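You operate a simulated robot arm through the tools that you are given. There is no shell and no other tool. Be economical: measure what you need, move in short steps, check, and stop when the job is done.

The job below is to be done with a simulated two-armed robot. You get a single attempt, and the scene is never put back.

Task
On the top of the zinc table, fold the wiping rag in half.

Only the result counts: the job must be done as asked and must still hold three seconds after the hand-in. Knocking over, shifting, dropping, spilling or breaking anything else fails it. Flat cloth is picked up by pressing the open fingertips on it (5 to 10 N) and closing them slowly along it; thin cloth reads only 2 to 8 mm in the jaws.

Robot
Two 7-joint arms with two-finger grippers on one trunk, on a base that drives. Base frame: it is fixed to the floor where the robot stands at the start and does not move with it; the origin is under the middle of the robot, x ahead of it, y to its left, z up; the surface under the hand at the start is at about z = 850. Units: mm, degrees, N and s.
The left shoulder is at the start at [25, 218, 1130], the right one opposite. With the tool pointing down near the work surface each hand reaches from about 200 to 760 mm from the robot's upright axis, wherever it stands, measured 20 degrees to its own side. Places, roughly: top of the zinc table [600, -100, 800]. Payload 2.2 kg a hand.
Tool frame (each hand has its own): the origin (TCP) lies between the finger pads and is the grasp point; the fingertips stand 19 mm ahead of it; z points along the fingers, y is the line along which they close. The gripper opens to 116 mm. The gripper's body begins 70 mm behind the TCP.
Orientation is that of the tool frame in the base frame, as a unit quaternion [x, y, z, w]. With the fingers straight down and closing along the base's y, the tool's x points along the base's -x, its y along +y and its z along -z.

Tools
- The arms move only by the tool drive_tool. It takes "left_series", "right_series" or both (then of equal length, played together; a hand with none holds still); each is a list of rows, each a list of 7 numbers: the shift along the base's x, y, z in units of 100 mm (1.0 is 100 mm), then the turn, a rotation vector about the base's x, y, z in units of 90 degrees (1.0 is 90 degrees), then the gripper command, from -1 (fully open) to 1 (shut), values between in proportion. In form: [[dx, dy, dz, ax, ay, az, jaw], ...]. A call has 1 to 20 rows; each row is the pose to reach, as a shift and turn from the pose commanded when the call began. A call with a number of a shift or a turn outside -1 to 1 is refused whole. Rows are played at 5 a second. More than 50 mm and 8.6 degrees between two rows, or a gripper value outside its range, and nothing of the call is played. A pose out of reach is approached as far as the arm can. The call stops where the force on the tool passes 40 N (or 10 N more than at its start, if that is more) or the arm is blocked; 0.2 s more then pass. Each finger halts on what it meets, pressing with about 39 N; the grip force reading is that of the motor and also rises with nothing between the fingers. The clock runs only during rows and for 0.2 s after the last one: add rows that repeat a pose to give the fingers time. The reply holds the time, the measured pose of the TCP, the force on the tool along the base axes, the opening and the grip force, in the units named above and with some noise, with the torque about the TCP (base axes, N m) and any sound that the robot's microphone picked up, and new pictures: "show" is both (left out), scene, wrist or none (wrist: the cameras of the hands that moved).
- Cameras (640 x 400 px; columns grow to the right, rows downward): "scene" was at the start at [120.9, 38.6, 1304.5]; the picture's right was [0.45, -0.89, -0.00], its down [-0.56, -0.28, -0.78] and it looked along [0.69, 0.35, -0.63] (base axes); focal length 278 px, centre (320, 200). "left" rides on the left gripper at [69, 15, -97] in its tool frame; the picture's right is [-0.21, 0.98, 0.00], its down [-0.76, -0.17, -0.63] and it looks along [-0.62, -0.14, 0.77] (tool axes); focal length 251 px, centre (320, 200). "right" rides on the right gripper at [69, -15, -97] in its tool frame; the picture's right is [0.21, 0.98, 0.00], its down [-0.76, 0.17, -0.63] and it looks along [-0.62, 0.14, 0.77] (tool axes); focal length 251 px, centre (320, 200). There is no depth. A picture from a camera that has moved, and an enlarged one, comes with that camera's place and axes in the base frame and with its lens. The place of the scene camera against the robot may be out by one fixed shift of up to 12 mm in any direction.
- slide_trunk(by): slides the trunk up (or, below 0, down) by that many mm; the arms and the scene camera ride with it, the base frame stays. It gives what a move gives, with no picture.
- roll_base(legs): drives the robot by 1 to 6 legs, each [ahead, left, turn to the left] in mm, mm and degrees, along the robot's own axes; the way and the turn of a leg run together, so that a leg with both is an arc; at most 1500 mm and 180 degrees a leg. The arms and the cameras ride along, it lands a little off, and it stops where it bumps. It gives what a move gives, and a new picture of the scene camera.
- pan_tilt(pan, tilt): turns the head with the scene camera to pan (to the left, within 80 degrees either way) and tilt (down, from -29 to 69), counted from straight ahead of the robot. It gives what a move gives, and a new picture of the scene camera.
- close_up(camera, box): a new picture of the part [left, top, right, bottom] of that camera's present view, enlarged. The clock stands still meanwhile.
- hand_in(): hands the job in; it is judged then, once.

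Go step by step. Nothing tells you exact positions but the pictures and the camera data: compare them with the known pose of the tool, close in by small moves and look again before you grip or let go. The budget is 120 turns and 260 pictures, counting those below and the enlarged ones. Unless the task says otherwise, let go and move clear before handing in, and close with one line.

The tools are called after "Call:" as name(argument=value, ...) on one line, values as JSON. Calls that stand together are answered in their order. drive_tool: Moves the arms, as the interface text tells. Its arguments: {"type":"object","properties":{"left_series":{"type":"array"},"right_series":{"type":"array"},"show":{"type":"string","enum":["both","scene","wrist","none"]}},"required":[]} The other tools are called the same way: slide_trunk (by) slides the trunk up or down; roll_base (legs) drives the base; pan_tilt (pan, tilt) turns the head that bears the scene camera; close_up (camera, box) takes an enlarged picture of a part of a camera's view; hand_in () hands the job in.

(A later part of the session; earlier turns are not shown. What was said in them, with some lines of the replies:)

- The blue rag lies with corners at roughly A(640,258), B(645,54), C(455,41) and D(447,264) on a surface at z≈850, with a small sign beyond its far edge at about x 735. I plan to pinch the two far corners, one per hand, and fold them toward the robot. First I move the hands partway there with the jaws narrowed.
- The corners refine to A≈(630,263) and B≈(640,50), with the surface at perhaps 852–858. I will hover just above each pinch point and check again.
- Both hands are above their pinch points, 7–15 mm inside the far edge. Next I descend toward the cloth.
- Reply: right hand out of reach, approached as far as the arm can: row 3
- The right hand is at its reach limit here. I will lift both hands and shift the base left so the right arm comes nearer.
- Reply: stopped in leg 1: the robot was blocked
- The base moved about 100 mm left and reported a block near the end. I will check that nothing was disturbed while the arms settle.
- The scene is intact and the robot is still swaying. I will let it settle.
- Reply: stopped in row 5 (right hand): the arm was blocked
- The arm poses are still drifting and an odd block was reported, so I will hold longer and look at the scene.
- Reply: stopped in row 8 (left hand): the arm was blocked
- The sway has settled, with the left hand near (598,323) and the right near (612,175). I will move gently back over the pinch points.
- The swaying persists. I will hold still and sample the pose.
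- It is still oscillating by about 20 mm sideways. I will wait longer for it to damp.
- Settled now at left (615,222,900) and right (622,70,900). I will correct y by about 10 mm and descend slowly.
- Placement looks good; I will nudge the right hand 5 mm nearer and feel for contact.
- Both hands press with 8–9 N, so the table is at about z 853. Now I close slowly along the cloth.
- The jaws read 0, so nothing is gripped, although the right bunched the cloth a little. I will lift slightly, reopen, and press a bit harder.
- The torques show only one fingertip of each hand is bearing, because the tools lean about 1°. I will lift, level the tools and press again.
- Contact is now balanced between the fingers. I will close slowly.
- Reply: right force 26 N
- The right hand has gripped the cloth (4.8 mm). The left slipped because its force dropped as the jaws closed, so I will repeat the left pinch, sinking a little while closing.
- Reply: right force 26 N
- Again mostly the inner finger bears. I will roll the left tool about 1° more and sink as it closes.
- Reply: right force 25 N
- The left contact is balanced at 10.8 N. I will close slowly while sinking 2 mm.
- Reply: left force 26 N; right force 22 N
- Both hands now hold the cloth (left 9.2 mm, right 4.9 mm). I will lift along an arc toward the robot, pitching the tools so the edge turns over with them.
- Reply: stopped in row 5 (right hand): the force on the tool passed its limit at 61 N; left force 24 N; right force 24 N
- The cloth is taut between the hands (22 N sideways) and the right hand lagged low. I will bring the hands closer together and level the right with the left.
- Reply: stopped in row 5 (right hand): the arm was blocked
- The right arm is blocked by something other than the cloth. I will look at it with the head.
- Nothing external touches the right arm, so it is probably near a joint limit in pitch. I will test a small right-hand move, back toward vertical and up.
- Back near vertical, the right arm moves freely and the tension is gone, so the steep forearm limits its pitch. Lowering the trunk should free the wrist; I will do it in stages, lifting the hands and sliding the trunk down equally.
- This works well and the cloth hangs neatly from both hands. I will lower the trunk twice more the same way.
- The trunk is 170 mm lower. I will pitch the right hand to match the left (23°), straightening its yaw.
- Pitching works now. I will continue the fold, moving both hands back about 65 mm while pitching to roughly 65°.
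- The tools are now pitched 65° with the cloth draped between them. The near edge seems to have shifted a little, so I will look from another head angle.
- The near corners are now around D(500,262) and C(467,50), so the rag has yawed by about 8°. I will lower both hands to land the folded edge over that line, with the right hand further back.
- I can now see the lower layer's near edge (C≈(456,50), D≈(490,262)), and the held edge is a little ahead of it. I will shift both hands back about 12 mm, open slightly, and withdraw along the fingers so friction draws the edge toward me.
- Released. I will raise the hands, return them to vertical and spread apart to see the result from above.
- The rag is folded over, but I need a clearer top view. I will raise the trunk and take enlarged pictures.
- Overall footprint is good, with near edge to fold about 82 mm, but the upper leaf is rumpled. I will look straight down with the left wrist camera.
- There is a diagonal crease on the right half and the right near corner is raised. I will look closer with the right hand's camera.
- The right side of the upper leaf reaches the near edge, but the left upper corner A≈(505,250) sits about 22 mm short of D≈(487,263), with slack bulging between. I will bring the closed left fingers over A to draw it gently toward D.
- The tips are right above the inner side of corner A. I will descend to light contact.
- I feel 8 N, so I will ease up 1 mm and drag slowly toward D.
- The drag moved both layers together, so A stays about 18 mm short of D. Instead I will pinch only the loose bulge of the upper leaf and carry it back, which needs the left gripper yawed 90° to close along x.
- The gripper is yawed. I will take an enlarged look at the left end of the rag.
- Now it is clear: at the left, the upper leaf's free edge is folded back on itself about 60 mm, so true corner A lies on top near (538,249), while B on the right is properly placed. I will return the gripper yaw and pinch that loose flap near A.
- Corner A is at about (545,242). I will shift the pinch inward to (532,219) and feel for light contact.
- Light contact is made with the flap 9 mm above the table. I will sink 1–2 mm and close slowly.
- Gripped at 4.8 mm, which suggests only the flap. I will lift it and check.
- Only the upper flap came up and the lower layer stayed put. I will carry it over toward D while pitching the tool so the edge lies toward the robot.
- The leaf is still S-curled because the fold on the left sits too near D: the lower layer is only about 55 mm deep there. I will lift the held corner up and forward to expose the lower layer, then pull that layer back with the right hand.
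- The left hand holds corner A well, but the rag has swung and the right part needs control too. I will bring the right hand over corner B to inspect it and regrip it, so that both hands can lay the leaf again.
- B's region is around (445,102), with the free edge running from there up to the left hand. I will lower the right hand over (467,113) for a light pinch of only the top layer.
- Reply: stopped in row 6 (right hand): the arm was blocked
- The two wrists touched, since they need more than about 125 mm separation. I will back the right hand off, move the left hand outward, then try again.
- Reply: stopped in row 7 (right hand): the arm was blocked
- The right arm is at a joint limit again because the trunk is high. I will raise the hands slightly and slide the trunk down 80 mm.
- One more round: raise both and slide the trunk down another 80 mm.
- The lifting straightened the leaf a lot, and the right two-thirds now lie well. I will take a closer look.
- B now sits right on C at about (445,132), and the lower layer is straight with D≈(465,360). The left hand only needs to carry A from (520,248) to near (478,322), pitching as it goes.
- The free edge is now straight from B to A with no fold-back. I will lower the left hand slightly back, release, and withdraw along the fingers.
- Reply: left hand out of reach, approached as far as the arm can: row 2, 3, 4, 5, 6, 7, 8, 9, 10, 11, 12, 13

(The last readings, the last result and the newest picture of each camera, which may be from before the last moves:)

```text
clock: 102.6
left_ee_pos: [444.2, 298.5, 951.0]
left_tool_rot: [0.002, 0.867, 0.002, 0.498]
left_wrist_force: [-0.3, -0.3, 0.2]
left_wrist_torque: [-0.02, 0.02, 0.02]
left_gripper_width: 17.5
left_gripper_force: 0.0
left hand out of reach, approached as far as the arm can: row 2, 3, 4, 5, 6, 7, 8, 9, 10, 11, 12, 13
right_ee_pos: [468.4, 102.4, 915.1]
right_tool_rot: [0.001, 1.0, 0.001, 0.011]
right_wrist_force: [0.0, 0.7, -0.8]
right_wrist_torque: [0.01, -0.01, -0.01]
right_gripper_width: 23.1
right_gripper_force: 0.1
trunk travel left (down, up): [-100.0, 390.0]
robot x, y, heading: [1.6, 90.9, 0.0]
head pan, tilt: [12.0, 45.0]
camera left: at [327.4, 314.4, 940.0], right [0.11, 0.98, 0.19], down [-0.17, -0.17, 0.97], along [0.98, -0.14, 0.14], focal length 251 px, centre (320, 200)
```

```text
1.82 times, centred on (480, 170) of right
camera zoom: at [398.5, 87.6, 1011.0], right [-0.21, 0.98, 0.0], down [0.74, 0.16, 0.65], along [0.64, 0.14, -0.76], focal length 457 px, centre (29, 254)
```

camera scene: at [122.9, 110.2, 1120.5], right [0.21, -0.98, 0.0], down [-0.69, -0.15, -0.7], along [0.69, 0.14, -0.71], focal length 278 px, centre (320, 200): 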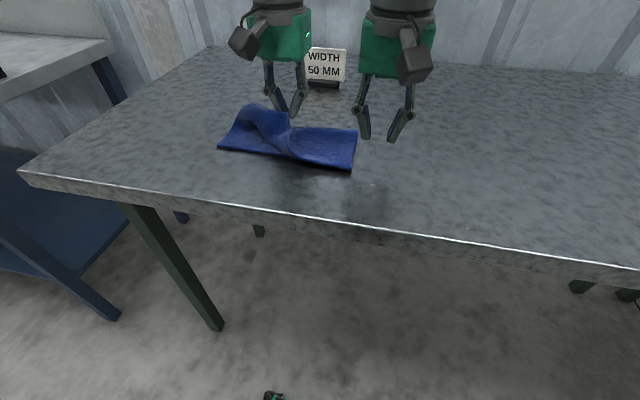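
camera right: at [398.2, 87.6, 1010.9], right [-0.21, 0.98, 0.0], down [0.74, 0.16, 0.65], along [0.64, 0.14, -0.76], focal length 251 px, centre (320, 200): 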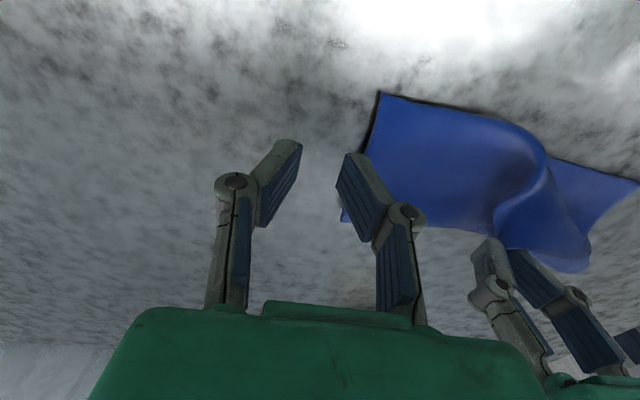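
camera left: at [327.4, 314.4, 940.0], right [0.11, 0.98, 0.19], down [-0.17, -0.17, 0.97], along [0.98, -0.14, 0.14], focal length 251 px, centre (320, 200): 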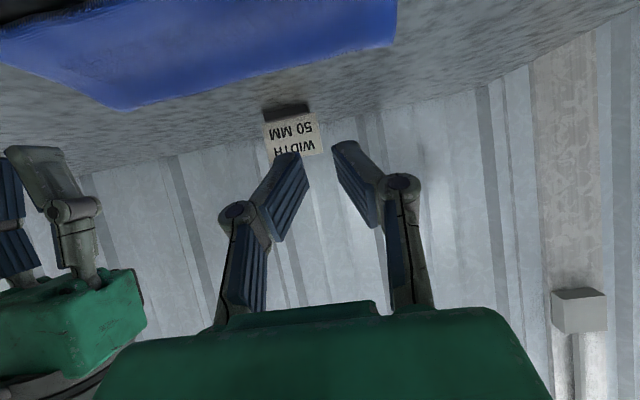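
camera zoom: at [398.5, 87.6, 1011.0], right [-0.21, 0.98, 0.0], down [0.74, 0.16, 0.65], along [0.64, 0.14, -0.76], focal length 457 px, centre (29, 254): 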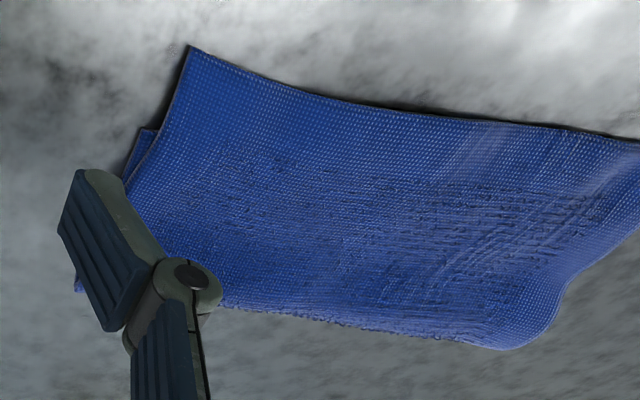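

Excellent: the upper leaf is flat and straight now, but overshoots the lower edge by about 30 mm. I will bring the left hand back to vertical and get a full top view to measure.

Call:
drive_tool(left_series=[[0, 0.02, 0.1, 0, 0.08, 0, 0.7], [0, 0.04, 0.2, 0, 0.16, 0, 0.7], [0, 0.06, 0.3, 0, 0.24, 0, 0.7], [0, 0.08, 0.4, 0, 0.32, 0, 0.7], [0, 0.1, 0.5, 0, 0.4, 0, 0.7], [0, 0.1, 0.6, 0, 0.48, 0, 0.7], [0, 0.1, 0.65, 0, 0.56, 0, 0.7], [0, 0.1, 0.65, 0, 0.64, 0, 0.7], [0, 0.1, 0.65, 0, 0.665, 0, 0.7], [0, 0.1, 0.65, 0, 0.665, 0, 0.7]], right_series=[[0, -0.05, 0.1, 0, 0, 0, 0.6], [0, -0.1, 0.2, 0, 0, 0, 0.6], [0, -0.15, 0.3, 0, 0, 0, 0.6], [0, -0.2, 0.4, 0, 0, 0, 0.6], [0, -0.25, 0.5, 0, 0, 0, 0.6], [0, -0.25, 0.6, 0, 0, 0, 0.6], [0, -0.25, 0.7, 0, 0, 0, 0.6], [0, -0.25, 0.8, 0, 0, 0, 0.6], [0, -0.25, 0.8, 0, 0, 0, 0.6], [0, -0.25, 0.8, 0, 0, 0, 0.6]])

Call:
close_up(camera="scene", box=[180, 70, 380, 195])

```text
clock: 104.8
left_ee_pos: [444.2, 306.2, 1015.0]
left_tool_rot: [0.004, 1.0, 0.0, -0.001]
left_wrist_force: [-0.6, -0.8, -1.3]
left_wrist_torque: [0.0, 0.01, 0.04]
left_gripper_width: 17.6
left_gripper_force: 0.0
right_ee_pos: [467.7, 77.7, 996.7]
right_tool_rot: [0.001, 1.0, 0.001, 0.011]
right_wrist_force: [0.1, 0.5, -0.3]
right_wrist_torque: [0.01, 0.01, 0.01]
right_gripper_width: 23.1
right_gripper_force: 0.0
trunk travel left (down, up): [-100.0, 390.0]
robot x, y, heading: [1.2, 94.6, 0.2]
head pan, tilt: [12.0, 45.0]
camera scene: at [122.3, 110.4, 1120.6], right [0.21, -0.98, 0.0], down [-0.69, -0.15, -0.7], along [0.69, 0.14, -0.71], focal length 278 px, centre (320, 200)
camera right: at [398.3, 63.3, 1091.8], right [-0.21, 0.98, 0.0], down [0.74, 0.16, 0.65], along [0.64, 0.14, -0.76], focal length 251 px, centre (320, 200)
camera left: at [376.2, 323.5, 1111.8], right [0.22, 0.98, 0.0], down [0.76, -0.17, 0.63], along [0.62, -0.14, -0.78], focal length 251 px, centre (320, 200)
```

scene: 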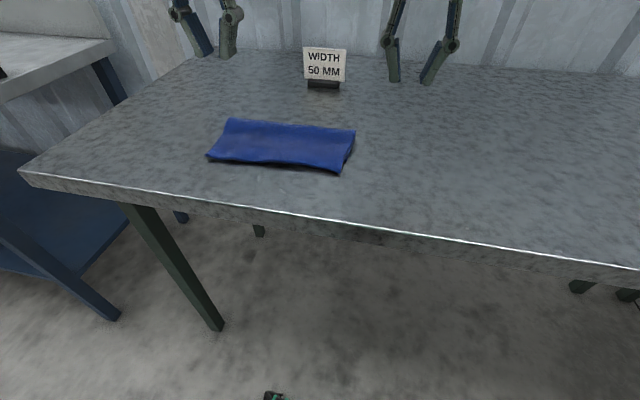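
right: 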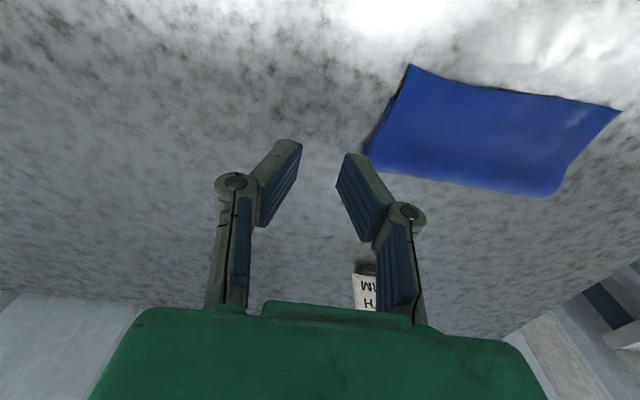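
left: 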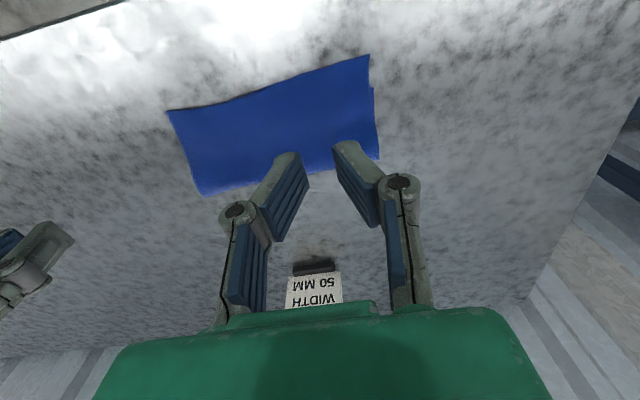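

```text
3.20 times, centred on (280, 132) of scene
camera zoom: at [122.3, 110.4, 1120.6], right [0.21, -0.98, 0.0], down [-0.69, -0.15, -0.7], along [0.69, 0.14, -0.71], focal length 888 px, centre (448, 416)
```

zoom: 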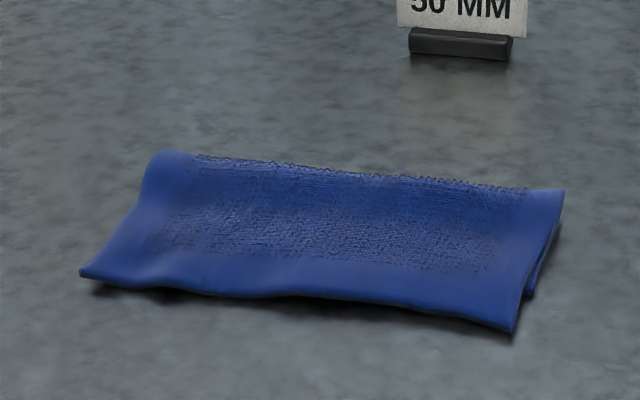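

The fold is clean: footprint x≈428–536, y≈145–357, with the upper edge overshooting the lower by about 30 mm. To centre it, I will lightly pinch only the top layer near the fold with both hands and draw it away from me by about 30 mm.

Call:
drive_tool(left_series=[[0.12, 0.02, -0.15, 0, 0, 0, 0.6], [0.25, 0.04, -0.3, 0, 0, 0, 0.6], [0.38, 0.06, -0.45, 0, 0, 0, 0.6], [0.5, 0.08, -0.6, 0, 0, 0, 0.6], [0.64, 0.1, -0.75, 0, 0, 0, 0.6], [0.76, 0.12, -0.9, 0, 0, 0, 0.6], [0.76, 0.12, -1.0, 0, 0, 0, 0.6], [0.76, 0.12, -1.0, 0, 0, 0, 0.6]], right_series=[[0.1, 0.16, -0.12, 0, 0.003, 0, 0.6], [0.2, 0.33, -0.25, 0, 0.006, 0, 0.6], [0.3, 0.5, -0.37, 0, 0.012, 0, 0.6], [0.4, 0.66, -0.5, 0, 0.014, 0, 0.6], [0.5, 0.83, -0.62, 0, 0.014, 0, 0.6], [0.56, 1.0, -0.75, 0, 0.014, 0, 0.6], [0.56, 1.0, -0.82, 0, 0.014, 0, 0.6], [0.56, 1.0, -0.82, 0, 0.014, 0, 0.6]], show="wrist")

```text
clock: 106.8
left_ee_pos: [518.1, 315.8, 919.7]
left_tool_rot: [0.003, 1.0, 0.001, 0.003]
left_wrist_force: [0.6, 0.5, 0.5]
left_wrist_torque: [-0.01, -0.04, -0.02]
left_gripper_width: 23.1
left_gripper_force: 0.0
right_ee_pos: [541.5, 147.1, 943.3]
right_tool_rot: [0.031, 0.999, 0.036, 0.004]
right_wrist_force: [-0.2, 0.7, 0.3]
right_wrist_torque: [-0.01, -0.01, 0.01]
right_gripper_width: 23.2
right_gripper_force: 0.1
trunk travel left (down, up): [-100.0, 390.0]
robot x, y, heading: [1.1, 91.5, 0.2]
head pan, tilt: [12.0, 45.0]
stopped in row 8 (right hand): the arm was blocked; the commanded pose is now the measured one
camera right: at [471.1, 129.8, 1037.4], right [-0.15, 0.99, 0.07], down [0.76, 0.07, 0.65], along [0.63, 0.15, -0.76], focal length 251 px, centre (320, 200)
camera left: at [448.6, 332.7, 1014.6], right [0.22, 0.98, 0.0], down [0.75, -0.17, 0.64], along [0.62, -0.14, -0.77], focal length 251 px, centre (320, 200)
```

right: 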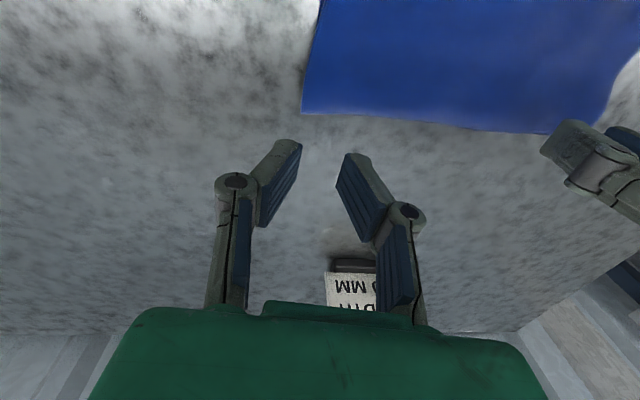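
left: 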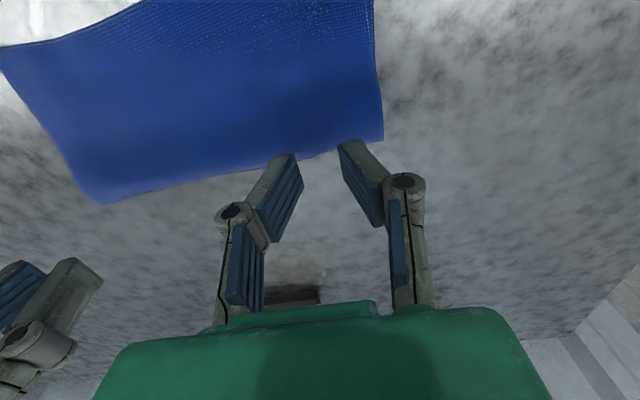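

The right arm can't comfortably reach that far across, so I will retire it to its own side and do the pulls with the left hand alone, one end at a time.

Call:
drive_tool(left_series=[[0, 0, -0.06, 0, 0, 0, 0.6], [0.01, 0, -0.13, 0, 0, 0, 0.6], [0.01, 0, -0.2, 0, 0, 0, 0.6], [0.01, 0, -0.27, 0, 0, 0, 0.6], [0.01, 0, -0.33, 0, 0, 0, 0.6], [0.01, 0, -0.37, 0, 0, 0, 0.6], [0.01, 0, -0.37, 0, 0, 0, 0.6]], right_series=[[0, -0.15, 0.1, 0, 0, 0, 0.6], [-0.05, -0.3, 0.25, 0, 0, 0, 0.6], [-0.1, -0.45, 0.4, 0, 0, 0, 0.6], [-0.15, -0.6, 0.55, 0, 0, 0, 0.6], [-0.2, -0.75, 0.7, 0, 0, 0, 0.6], [-0.2, -0.9, 0.85, 0, 0, 0, 0.6], [-0.2, -0.9, 0.85, 0, 0, 0, 0.6]], show="wrist")

```text
clock: 108.4
left_ee_pos: [519.5, 316.4, 882.8]
left_tool_rot: [0.003, 1.0, 0.0, 0.002]
left_wrist_force: [0.0, -0.3, -0.5]
left_wrist_torque: [0.04, -0.01, 0.03]
left_gripper_width: 22.8
left_gripper_force: 0.0
right_ee_pos: [519.9, 56.8, 1028.0]
right_tool_rot: [0.03, 0.999, 0.034, 0.005]
right_wrist_force: [-0.2, -0.4, -0.7]
right_wrist_torque: [0.01, 0.04, 0.02]
right_gripper_width: 23.2
right_gripper_force: 0.1
trunk travel left (down, up): [-100.0, 390.0]
robot x, y, heading: [0.2, 93.7, -0.2]
head pan, tilt: [12.0, 45.0]
camera right: at [449.7, 40.4, 1122.5], right [-0.16, 0.99, 0.07], down [0.76, 0.08, 0.65], along [0.63, 0.15, -0.76], focal length 251 px, centre (320, 200)
camera left: at [452.0, 332.9, 978.0], right [0.22, 0.98, 0.0], down [0.75, -0.17, 0.64], along [0.62, -0.14, -0.77], focal length 251 px, centre (320, 200)
```

right: 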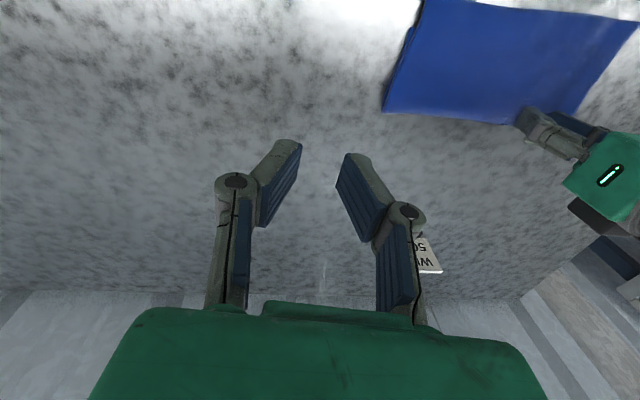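
left: 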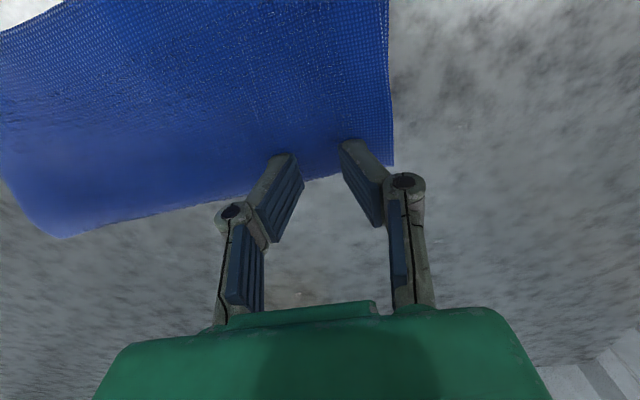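

The left fingers sit just inside the fold line. I will feel for very light contact and close.

Call:
drive_tool(left_series=[[0, 0, -0.02, 0, 0, 0, 0.6], [0, 0, -0.04, 0, 0, 0, 0.6], [0, 0, -0.04, 0, 0, 0, 0.6]], show="none")

```text
clock: 109.2
left_ee_pos: [520.7, 317.1, 877.6]
left_tool_rot: [0.003, 1.0, 0.001, 0.002]
left_wrist_force: [-0.4, -0.3, -0.1]
left_wrist_torque: [-0.01, 0.0, -0.02]
left_gripper_width: 23.4
left_gripper_force: 0.0
right_ee_pos: [520.3, 56.9, 1027.0]
right_tool_rot: [0.03, 0.999, 0.034, 0.004]
right_wrist_force: [0.2, -0.1, -0.6]
right_wrist_torque: [-0.01, -0.04, -0.02]
right_gripper_width: 23.3
right_gripper_force: 0.1
trunk travel left (down, up): [-100.0, 390.0]
robot x, y, heading: [-3.3, 93.8, -0.4]
head pan, tilt: [12.0, 45.0]
```

Call:
drive_tool(left_series=[[0, 0, -0.01, 0, 0, 0, 0.6], [0, 0, -0.02, 0, 0, 0, 0.6], [0, 0, -0.02, 0, 0, 0, 0.6]], show="none")

```text
clock: 110.0
left_ee_pos: [520.9, 315.1, 876.6]
left_tool_rot: [0.003, 1.0, 0.001, 0.002]
left_wrist_force: [0.3, 0.4, 5.6]
left_wrist_torque: [-0.01, 0.02, 0.0]
left_gripper_width: 22.8
left_gripper_force: 0.0
right_ee_pos: [519.6, 57.0, 1027.4]
right_tool_rot: [0.029, 0.999, 0.033, 0.004]
right_wrist_force: [0.1, 0.4, 0.1]
right_wrist_torque: [0.01, 0.01, 0.01]
right_gripper_width: 23.5
right_gripper_force: 0.0
trunk travel left (down, up): [-100.0, 390.0]
robot x, y, heading: [1.4, 92.3, -0.0]
head pan, tilt: [12.0, 45.0]
```

Contact is 5.6 N through the two layers. I will close slowly with a slight sink.

Call:
drive_tool(left_series=[[0, 0, 0, 0, 0, 0, 0.64], [0, 0, 0, 0, 0, 0, 0.68], [0, 0, -0.002, 0, 0, 0, 0.72], [0, 0, -0.004, 0, 0, 0, 0.76], [0, 0, -0.006, 0, 0, 0, 0.8], [0, 0, -0.008, 0, 0, 0, 0.84], [0, 0, -0.01, 0, 0, 0, 0.88], [0, 0, -0.01, 0, 0, 0, 0.92], [0, 0, -0.01, 0, 0, 0, 0.96], [0, 0, -0.01, 0, 0, 0, 1], [0, 0, -0.01, 0, 0, 0, 1]], show="wrist")

```text
clock: 112.4
left_ee_pos: [519.4, 315.8, 874.1]
left_tool_rot: [0.003, 1.0, 0.001, 0.002]
left_wrist_force: [1.8, 0.3, 12.0]
left_wrist_torque: [-0.01, 0.07, 0.04]
left_gripper_width: 5.4
left_gripper_force: 33.6
right_ee_pos: [518.5, 56.2, 1026.3]
right_tool_rot: [0.029, 0.999, 0.035, 0.005]
right_wrist_force: [0.1, 0.8, -1.1]
right_wrist_torque: [0.0, -0.01, -0.03]
right_gripper_width: 23.3
right_gripper_force: 0.0
trunk travel left (down, up): [-100.0, 390.0]
robot x, y, heading: [-1.5, 92.2, -0.1]
head pan, tilt: [12.0, 45.0]
camera left: at [449.8, 332.8, 970.2], right [0.22, 0.98, 0.0], down [0.75, -0.17, 0.64], along [0.62, -0.14, -0.77], focal length 251 px, centre (320, 200)
```

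left: 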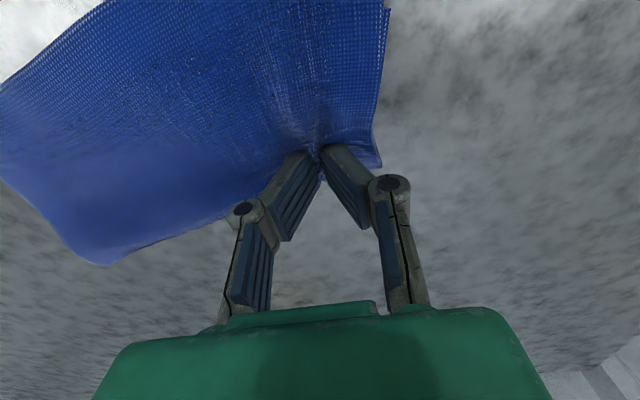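

Gripped a single layer (5.4 mm). I will lift about 12 mm and draw it 30 mm away from me.

Call:
drive_tool(left_series=[[0, 0, 0.07, 0, 0, 0, 1], [0, 0, 0.14, 0, 0, 0, 1], [0.06, 0, 0.14, 0, 0, 0, 1], [0.12, 0, 0.14, 0, 0, 0, 1], [0.18, 0, 0.14, 0, 0, 0, 1], [0.24, 0, 0.14, 0, 0, 0, 1], [0.3, 0, 0.14, 0, 0, 0, 1], [0.3, 0, 0.14, 0, 0, 0, 1]], show="wrist")

Call:
close_up(camera="scene", box=[180, 70, 380, 195])

```text
clock: 114.2
left_ee_pos: [549.6, 316.2, 887.5]
left_tool_rot: [0.003, 1.0, 0.0, 0.002]
left_wrist_force: [0.2, 0.0, -0.9]
left_wrist_torque: [-0.04, -0.02, -0.02]
left_gripper_width: 5.1
left_gripper_force: 32.7
right_ee_pos: [519.9, 56.8, 1027.4]
right_tool_rot: [0.03, 0.999, 0.035, 0.005]
right_wrist_force: [-0.2, 0.5, -0.1]
right_wrist_torque: [-0.01, 0.01, 0.0]
right_gripper_width: 23.1
right_gripper_force: 0.0
trunk travel left (down, up): [-100.0, 390.0]
robot x, y, heading: [-0.3, 93.6, 0.1]
head pan, tilt: [12.0, 45.0]
camera left: at [480.9, 333.2, 983.4], right [0.22, 0.98, 0.0], down [0.75, -0.17, 0.63], along [0.62, -0.14, -0.77], focal length 251 px, centre (320, 200)
```

left: 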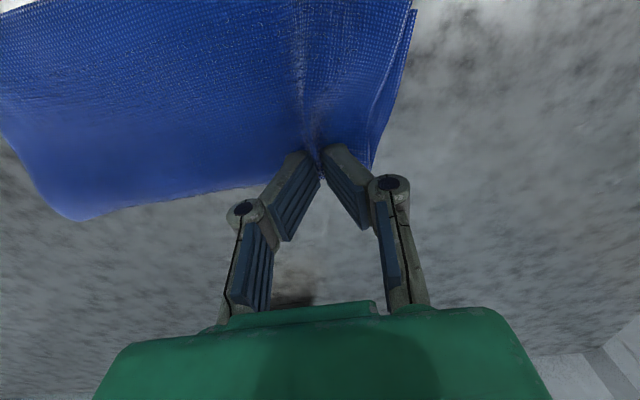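

```text
3.20 times, centred on (280, 132) of scene
camera zoom: at [123.1, 110.2, 1120.5], right [0.21, -0.98, 0.0], down [-0.69, -0.15, -0.7], along [0.69, 0.14, -0.71], focal length 888 px, centre (448, 416)
```

zoom: 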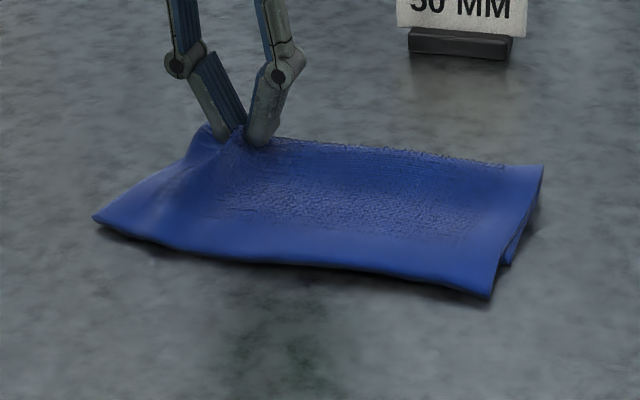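

The top moved, but much of the lower layer followed. I will set it down, let go, and re-measure from above.

Call:
drive_tool(left_series=[[0, 0, -0.06, 0, 0, 0, 1], [0, 0, -0.1, 0, 0, 0, 1], [0, 0, -0.1, 0, 0, 0, 0.85], [0, 0, -0.1, 0, 0, 0, 0.6], [0, 0, -0.1, 0, 0, 0, 0.5], [0, 0, 0.05, 0, 0, 0, 0.5], [0, 0, 0.2, 0, 0, 0, 0.5], [-0.2, 0, 0.45, 0, 0, 0, 0.2], [-0.4, 0, 0.7, 0, 0, 0, -0.2], [-0.6, -0.1, 0.95, 0, 0, 0, -0.6], [-0.8, -0.2, 1.0, 0, 0, 0, -1], [-0.8, -0.2, 1.0, 0, 0, 0, -1]], show="wrist")

Call:
close_up(camera="left", box=[100, 0, 420, 200])

Call:
close_up(camera="right", box=[340, 0, 640, 180])

```text
clock: 116.8
left_ee_pos: [469.3, 295.2, 989.5]
left_tool_rot: [0.002, 1.0, 0.001, 0.001]
left_wrist_force: [-0.5, 0.0, -0.4]
left_wrist_torque: [-0.02, 0.0, -0.02]
left_gripper_width: 116.0
left_gripper_force: 0.0
right_ee_pos: [520.6, 56.6, 1027.6]
right_tool_rot: [0.029, 0.999, 0.034, 0.004]
right_wrist_force: [-0.3, -0.2, 0.1]
right_wrist_torque: [0.02, 0.0, -0.01]
right_gripper_width: 23.3
right_gripper_force: 0.1
trunk travel left (down, up): [-100.0, 390.0]
robot x, y, heading: [0.1, 94.3, -0.3]
head pan, tilt: [12.0, 45.0]
camera left: at [400.8, 312.4, 1086.1], right [0.22, 0.98, 0.0], down [0.75, -0.17, 0.64], along [0.62, -0.14, -0.77], focal length 251 px, centre (320, 200)
```

left: 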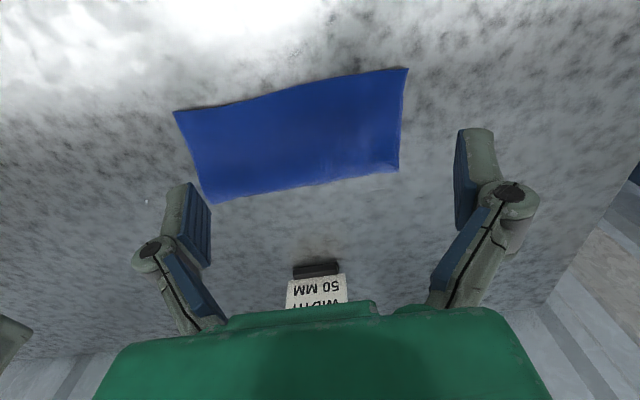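

```text
2.00 times, centred on (260, 100) of left
camera zoom: at [400.8, 312.4, 1086.1], right [0.22, 0.98, 0.0], down [0.75, -0.17, 0.64], along [0.62, -0.14, -0.77], focal length 503 px, centre (440, 400)
```

zoom: 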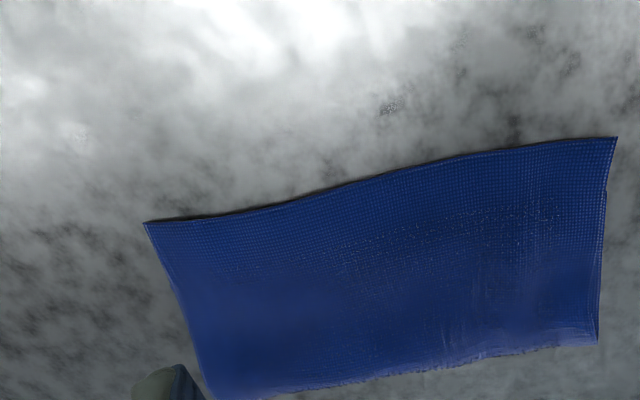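

```text
2.13 times, centred on (490, 90) of right
camera zoom: at [450.0, 40.5, 1122.1], right [-0.16, 0.99, 0.07], down [0.76, 0.08, 0.65], along [0.63, 0.15, -0.76], focal length 536 px, centre (-43, 435)
```

zoom: 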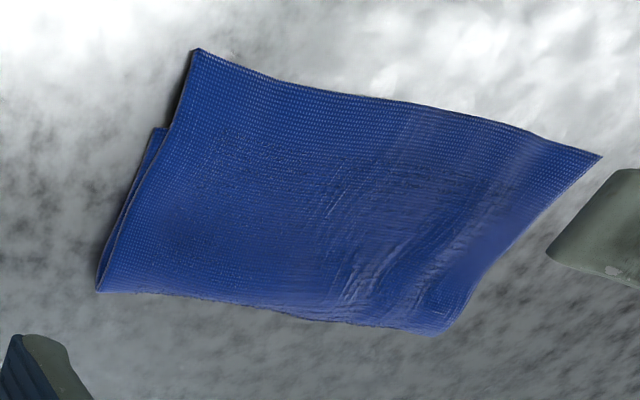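

Measured again: the left end offset is now only about 14 mm, while the right end (B to C) is still about 31 mm. I will repeat the same pull on the right end with the left hand at about (543,195), moving the right hand further away.

Call:
drive_tool(left_series=[[0.12, -0.16, 0, 0, 0, 0, -0.4], [0.24, -0.32, -0.1, 0, 0, 0, 0], [0.36, -0.48, -0.25, 0, 0, 0, 0.4], [0.48, -0.64, -0.4, 0, 0, 0, 0.6], [0.6, -0.8, -0.55, 0, 0, 0, 0.6], [0.7, -0.95, -0.75, 0, 0, 0, 0.6], [0.74, -1.0, -0.9, 0, 0, 0, 0.6], [0.74, -1.0, -1.0, 0, 0, 0, 0.6], [0.74, -1.0, -1.0, 0, 0, 0, 0.6]], right_series=[[0, -0.1, 0, 0, 0, 0, 0.6], [0, -0.2, 0, 0, 0, 0, 0.6], [0, -0.3, 0, 0, 0, 0, 0.6], [0, -0.4, 0, 0, 0, 0, 0.6], [0, -0.5, 0, 0, 0, 0, 0.6], [0, -0.6, 0, 0, 0, 0, 0.6], [0, -0.6, 0, 0, 0, 0, 0.6], [0, -0.6, 0, 0, 0, 0, 0.6], [0, -0.6, 0, 0, 0, 0, 0.6]], show="wrist")

```text
clock: 118.8
left_ee_pos: [543.9, 196.0, 889.0]
left_tool_rot: [0.003, 1.0, 0.001, 0.002]
left_wrist_force: [-0.3, -0.1, 0.5]
left_wrist_torque: [-0.01, 0.01, 0.0]
left_gripper_width: 22.9
left_gripper_force: 0.1
right_ee_pos: [521.0, -2.5, 1027.9]
right_tool_rot: [0.029, 0.999, 0.035, 0.005]
right_wrist_force: [-0.9, 0.1, -1.2]
right_wrist_torque: [-0.01, 0.01, -0.02]
right_gripper_width: 23.2
right_gripper_force: 0.0
trunk travel left (down, up): [-100.0, 390.0]
robot x, y, heading: [-3.4, 93.3, -0.1]
head pan, tilt: [12.0, 45.0]
camera right: at [451.7, -19.5, 1122.7], right [-0.16, 0.99, 0.07], down [0.76, 0.08, 0.65], along [0.63, 0.15, -0.76], focal length 251 px, centre (320, 200)
camera left: at [474.5, 212.1, 983.6], right [0.22, 0.98, 0.0], down [0.75, -0.17, 0.63], along [0.62, -0.14, -0.77], focal length 251 px, centre (320, 200)
```

right: 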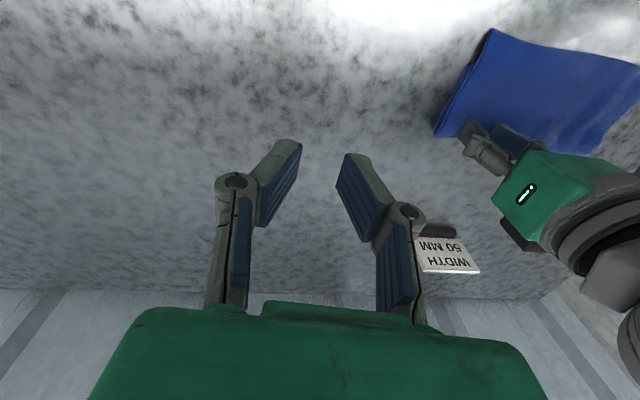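
left: 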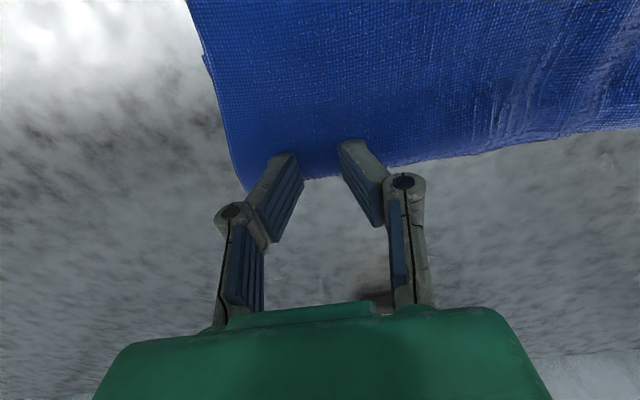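

The placement matches the previous successful pinch. I will descend to contact and close.

Call:
drive_tool(left_series=[[0, 0, -0.06, 0, 0, 0, 0.6], [0, 0, -0.1, 0, 0, 0, 0.6], [0, 0, -0.125, 0, 0, 0, 0.6], [0, 0, -0.13, 0, 0, 0, 0.6], [0, 0, -0.13, 0, 0, 0, 0.64], [0, 0, -0.13, 0, 0, 0, 0.68], [0, 0, -0.132, 0, 0, 0, 0.72], [0, 0, -0.134, 0, 0, 0, 0.76], [0, 0, -0.136, 0, 0, 0, 0.8], [0, 0, -0.138, 0, 0, 0, 0.84], [0, 0, -0.14, 0, 0, 0, 0.88], [0, 0, -0.14, 0, 0, 0, 0.92], [0, 0, -0.14, 0, 0, 0, 0.96], [0, 0, -0.14, 0, 0, 0, 1], [0, 0, -0.14, 0, 0, 0, 1]], show="wrist")

```text
clock: 122.0
left_ee_pos: [545.0, 196.1, 874.5]
left_tool_rot: [0.002, 1.0, 0.001, 0.003]
left_wrist_force: [-0.2, 0.1, 8.5]
left_wrist_torque: [0.0, 0.0, 0.02]
left_gripper_width: 0.1
left_gripper_force: 29.0
right_ee_pos: [521.0, -3.0, 1027.8]
right_tool_rot: [0.03, 0.999, 0.035, 0.005]
right_wrist_force: [-0.5, -0.3, -0.5]
right_wrist_torque: [-0.01, 0.02, -0.01]
right_gripper_width: 23.0
right_gripper_force: 0.0
trunk travel left (down, up): [-100.0, 390.0]
robot x, y, heading: [-2.3, 91.5, -0.4]
head pan, tilt: [12.0, 45.0]
camera left: at [475.0, 211.9, 969.9], right [0.22, 0.98, 0.0], down [0.75, -0.17, 0.64], along [0.62, -0.14, -0.77], focal length 251 px, centre (320, 200)
```

left: 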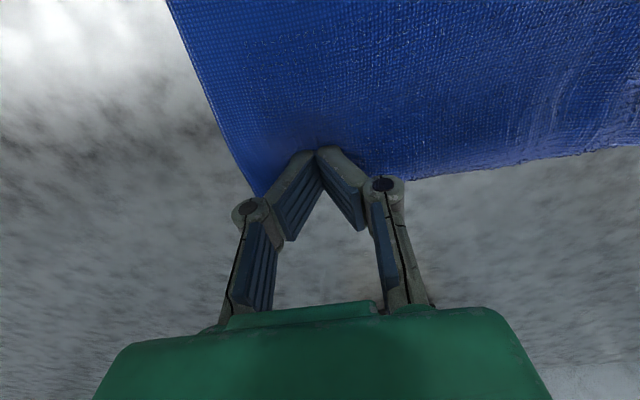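

That pinch slipped, so I will retry pressing about 1 mm deeper.

Call:
drive_tool(left_series=[[0, 0, 0.08, 0, 0, 0, 1], [0, 0, 0.08, 0, 0, 0, 0.55], [0, 0, 0.08, 0, 0, 0, 0.55], [0, 0, 0.04, 0, 0, 0, 0.55], [0, 0, 0.0, 0, 0, 0, 0.55], [0, 0, 0.0, 0, 0, 0, 0.55], [0, 0, 0.0, 0, 0, 0, 0.6], [0, 0, -0.003, 0, 0, 0, 0.64], [0, 0, -0.006, 0, 0, 0, 0.68], [0, 0, -0.009, 0, 0, 0, 0.72], [0, 0, -0.012, 0, 0, 0, 0.76], [0, 0, -0.014, 0, 0, 0, 0.8], [0, 0, -0.016, 0, 0, 0, 0.84], [0, 0, -0.016, 0, 0, 0, 0.88], [0, 0, -0.016, 0, 0, 0, 0.92], [0, 0, -0.016, 0, 0, 0, 0.96], [0, 0, -0.016, 0, 0, 0, 1], [0, 0, -0.016, 0, 0, 0, 1]], show="none")

```text
clock: 125.8
left_ee_pos: [542.8, 195.5, 873.7]
left_tool_rot: [0.003, 1.0, 0.001, 0.003]
left_wrist_force: [3.7, 0.7, 25.1]
left_wrist_torque: [-0.01, 0.04, -0.03]
left_gripper_width: 5.8
left_gripper_force: 34.1
right_ee_pos: [520.5, -3.6, 1028.3]
right_tool_rot: [0.029, 0.999, 0.034, 0.006]
right_wrist_force: [0.7, -0.3, 0.5]
right_wrist_torque: [0.02, 0.0, 0.02]
right_gripper_width: 23.3
right_gripper_force: 0.0
trunk travel left (down, up): [-100.0, 390.0]
robot x, y, heading: [2.4, 95.1, -0.3]
head pan, tilt: [12.0, 45.0]
```

Gripped at 5.8 mm. I will lift slightly, pull about 32 mm away, set down, release and rise.

Call:
drive_tool(left_series=[[0, 0, 0.08, 0, 0, 0, 1], [0, 0, 0.15, 0, 0, 0, 1], [0.06, 0, 0.15, 0, 0, 0, 1], [0.12, 0, 0.15, 0, 0, 0, 1], [0.18, 0, 0.15, 0, 0, 0, 1], [0.24, 0, 0.15, 0, 0, 0, 1], [0.3, 0, 0.15, 0, 0, 0, 1], [0.32, 0, 0.15, 0, 0, 0, 1], [0.32, 0, 0.08, 0, 0, 0, 1], [0.32, 0, 0.04, 0, 0, 0, 1], [0.32, 0, 0.04, 0, 0, 0, 0.85], [0.32, 0, 0.04, 0, 0, 0, 0.6], [0.32, 0, 0.04, 0, 0, 0, 0.5], [0.32, 0, 0.2, 0, 0, 0, 0.5], [0.32, 0, 0.4, 0, 0, 0, 0.5]], show="none")

Call:
drive_tool(left_series=[[-0.2, 0.12, 0.2, 0, 0, 0, 0.2], [-0.4, 0.25, 0.4, 0, 0, 0, -0.2], [-0.6, 0.38, 0.6, 0, 0, 0, -0.6], [-0.8, 0.5, 0.75, 0, 0, 0, -1], [-0.9, 0.65, 0.8, 0, 0, 0, -1], [-0.9, 0.8, 0.8, 0, 0, 0, -1], [-0.9, 0.8, 0.8, 0, 0, 0, -1]], show="wrist")

Call:
close_up(camera="left", box=[100, 0, 420, 200])

Call:
close_up(camera="right", box=[400, 0, 640, 150])

```text
clock: 129.0
left_ee_pos: [575.2, 195.2, 914.8]
left_tool_rot: [0.003, 1.0, 0.002, 0.001]
left_wrist_force: [-0.3, -0.2, 0.1]
left_wrist_torque: [-0.03, -0.01, -0.03]
left_gripper_width: 29.1
left_gripper_force: 0.1
right_ee_pos: [522.5, -3.1, 1028.4]
right_tool_rot: [0.028, 0.999, 0.035, 0.005]
right_wrist_force: [-0.1, 0.4, 0.9]
right_wrist_torque: [0.02, 0.01, -0.01]
right_gripper_width: 23.3
right_gripper_force: 0.1
trunk travel left (down, up): [-100.0, 390.0]
robot x, y, heading: [0.0, 92.5, 0.0]
head pan, tilt: [12.0, 45.0]
```

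```text
clock: 130.6
left_ee_pos: [484.8, 275.8, 990.9]
left_tool_rot: [0.003, 1.0, 0.002, 0.002]
left_wrist_force: [0.5, -0.5, -0.5]
left_wrist_torque: [-0.03, -0.01, -0.01]
left_gripper_width: 116.1
left_gripper_force: 0.0
right_ee_pos: [523.4, -2.4, 1027.9]
right_tool_rot: [0.03, 0.999, 0.035, 0.004]
right_wrist_force: [0.3, 0.4, 0.3]
right_wrist_torque: [0.0, -0.02, -0.03]
right_gripper_width: 23.1
right_gripper_force: 0.2
trunk travel left (down, up): [-100.0, 390.0]
robot x, y, heading: [0.5, 90.1, 0.1]
head pan, tilt: [12.0, 45.0]
camera left: at [416.4, 292.3, 1086.7], right [0.22, 0.98, 0.0], down [0.75, -0.17, 0.64], along [0.62, -0.14, -0.77], focal length 251 px, centre (320, 200)
```

left: 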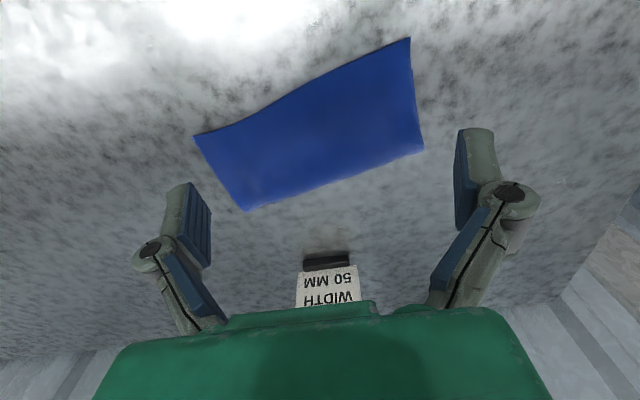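

```text
2.00 times, centred on (260, 100) of left
camera zoom: at [416.4, 292.3, 1086.7], right [0.22, 0.98, 0.0], down [0.75, -0.17, 0.64], along [0.62, -0.14, -0.77], focal length 503 px, centre (440, 400)
```

zoom: 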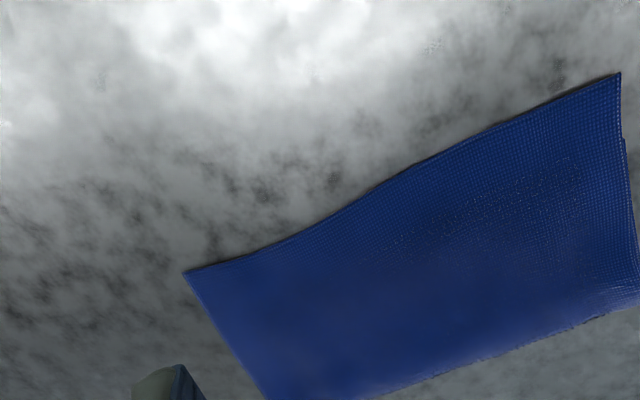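

```text
2.67 times, centred on (520, 75) of right
camera zoom: at [451.9, -19.0, 1122.6], right [-0.16, 0.99, 0.07], down [0.76, 0.08, 0.65], along [0.63, 0.15, -0.76], focal length 670 px, centre (-213, 533)
```

zoom: 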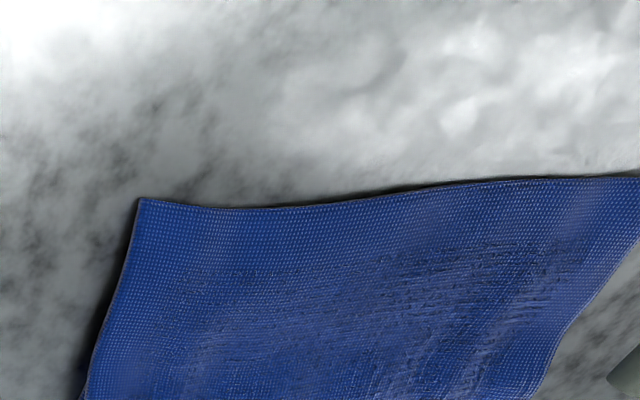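

The offsets are now about 20 mm and the rag lies flat, folded to about 103 mm deep out of 188 mm. I will take one last look at the whole scene with the hands raised clear.

Call:
drive_tool(left_series=[[0, 0.1, 0.2, 0, 0, 0, -1], [0, 0.2, 0.4, 0, 0, 0, -1], [0, 0.3, 0.6, 0, 0, 0, -1], [0, 0.4, 0.8, 0, 0, 0, -1], [0, 0.4, 0.8, 0, 0, 0, -1]], show="scene")

Call:
close_up(camera="scene", box=[180, 50, 380, 175])

```text
clock: 131.8
left_ee_pos: [485.9, 318.6, 1071.9]
left_tool_rot: [0.003, 1.0, 0.001, 0.001]
left_wrist_force: [-0.3, -0.6, -0.5]
left_wrist_torque: [-0.01, -0.01, -0.04]
left_gripper_width: 116.1
left_gripper_force: 0.1
right_ee_pos: [521.6, -1.8, 1027.3]
right_tool_rot: [0.03, 0.999, 0.034, 0.004]
right_wrist_force: [1.1, 0.8, 0.1]
right_wrist_torque: [0.02, -0.03, -0.02]
right_gripper_width: 23.3
right_gripper_force: 0.1
trunk travel left (down, up): [-100.0, 390.0]
robot x, y, heading: [1.6, 94.8, 0.1]
head pan, tilt: [12.0, 45.0]
camera scene: at [123.0, 109.9, 1120.5], right [0.21, -0.98, 0.0], down [-0.69, -0.15, -0.7], along [0.69, 0.15, -0.71], focal length 278 px, centre (320, 200)
```

scene: 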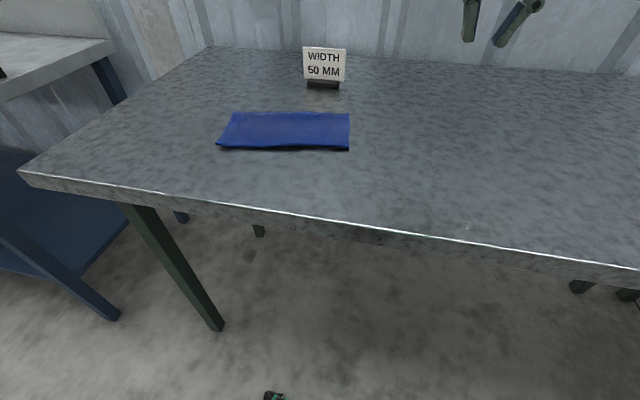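

```text
3.20 times, centred on (280, 112) of scene
camera zoom: at [123.0, 109.9, 1120.5], right [0.21, -0.98, 0.0], down [-0.69, -0.15, -0.7], along [0.69, 0.15, -0.71], focal length 888 px, centre (448, 480)
```

zoom: 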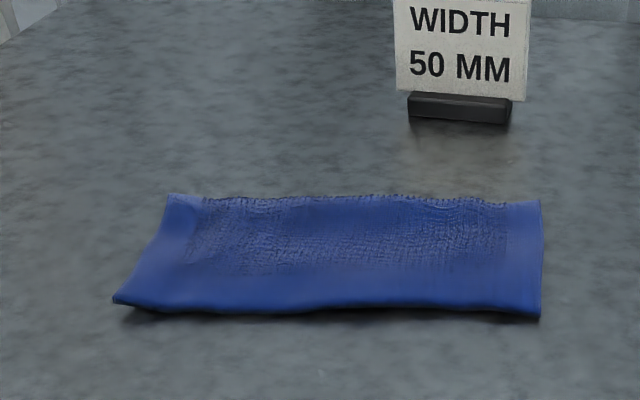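

The rag lies flat as a neat half-fold on the zinc table, the sign is undisturbed, and both hands are clear. I will hand it in.

Call:
hand_in()

```text
The job is handed in.
```

I folded the wiping rag in half, and it lies flat on the zinc table. The edges don't line up exactly: by my estimate the top layer overhangs the bottom one by about 20 mm. The rag ended up about 100 mm left of where it started. I saw nothing else knocked or moved, and the job is handed in.
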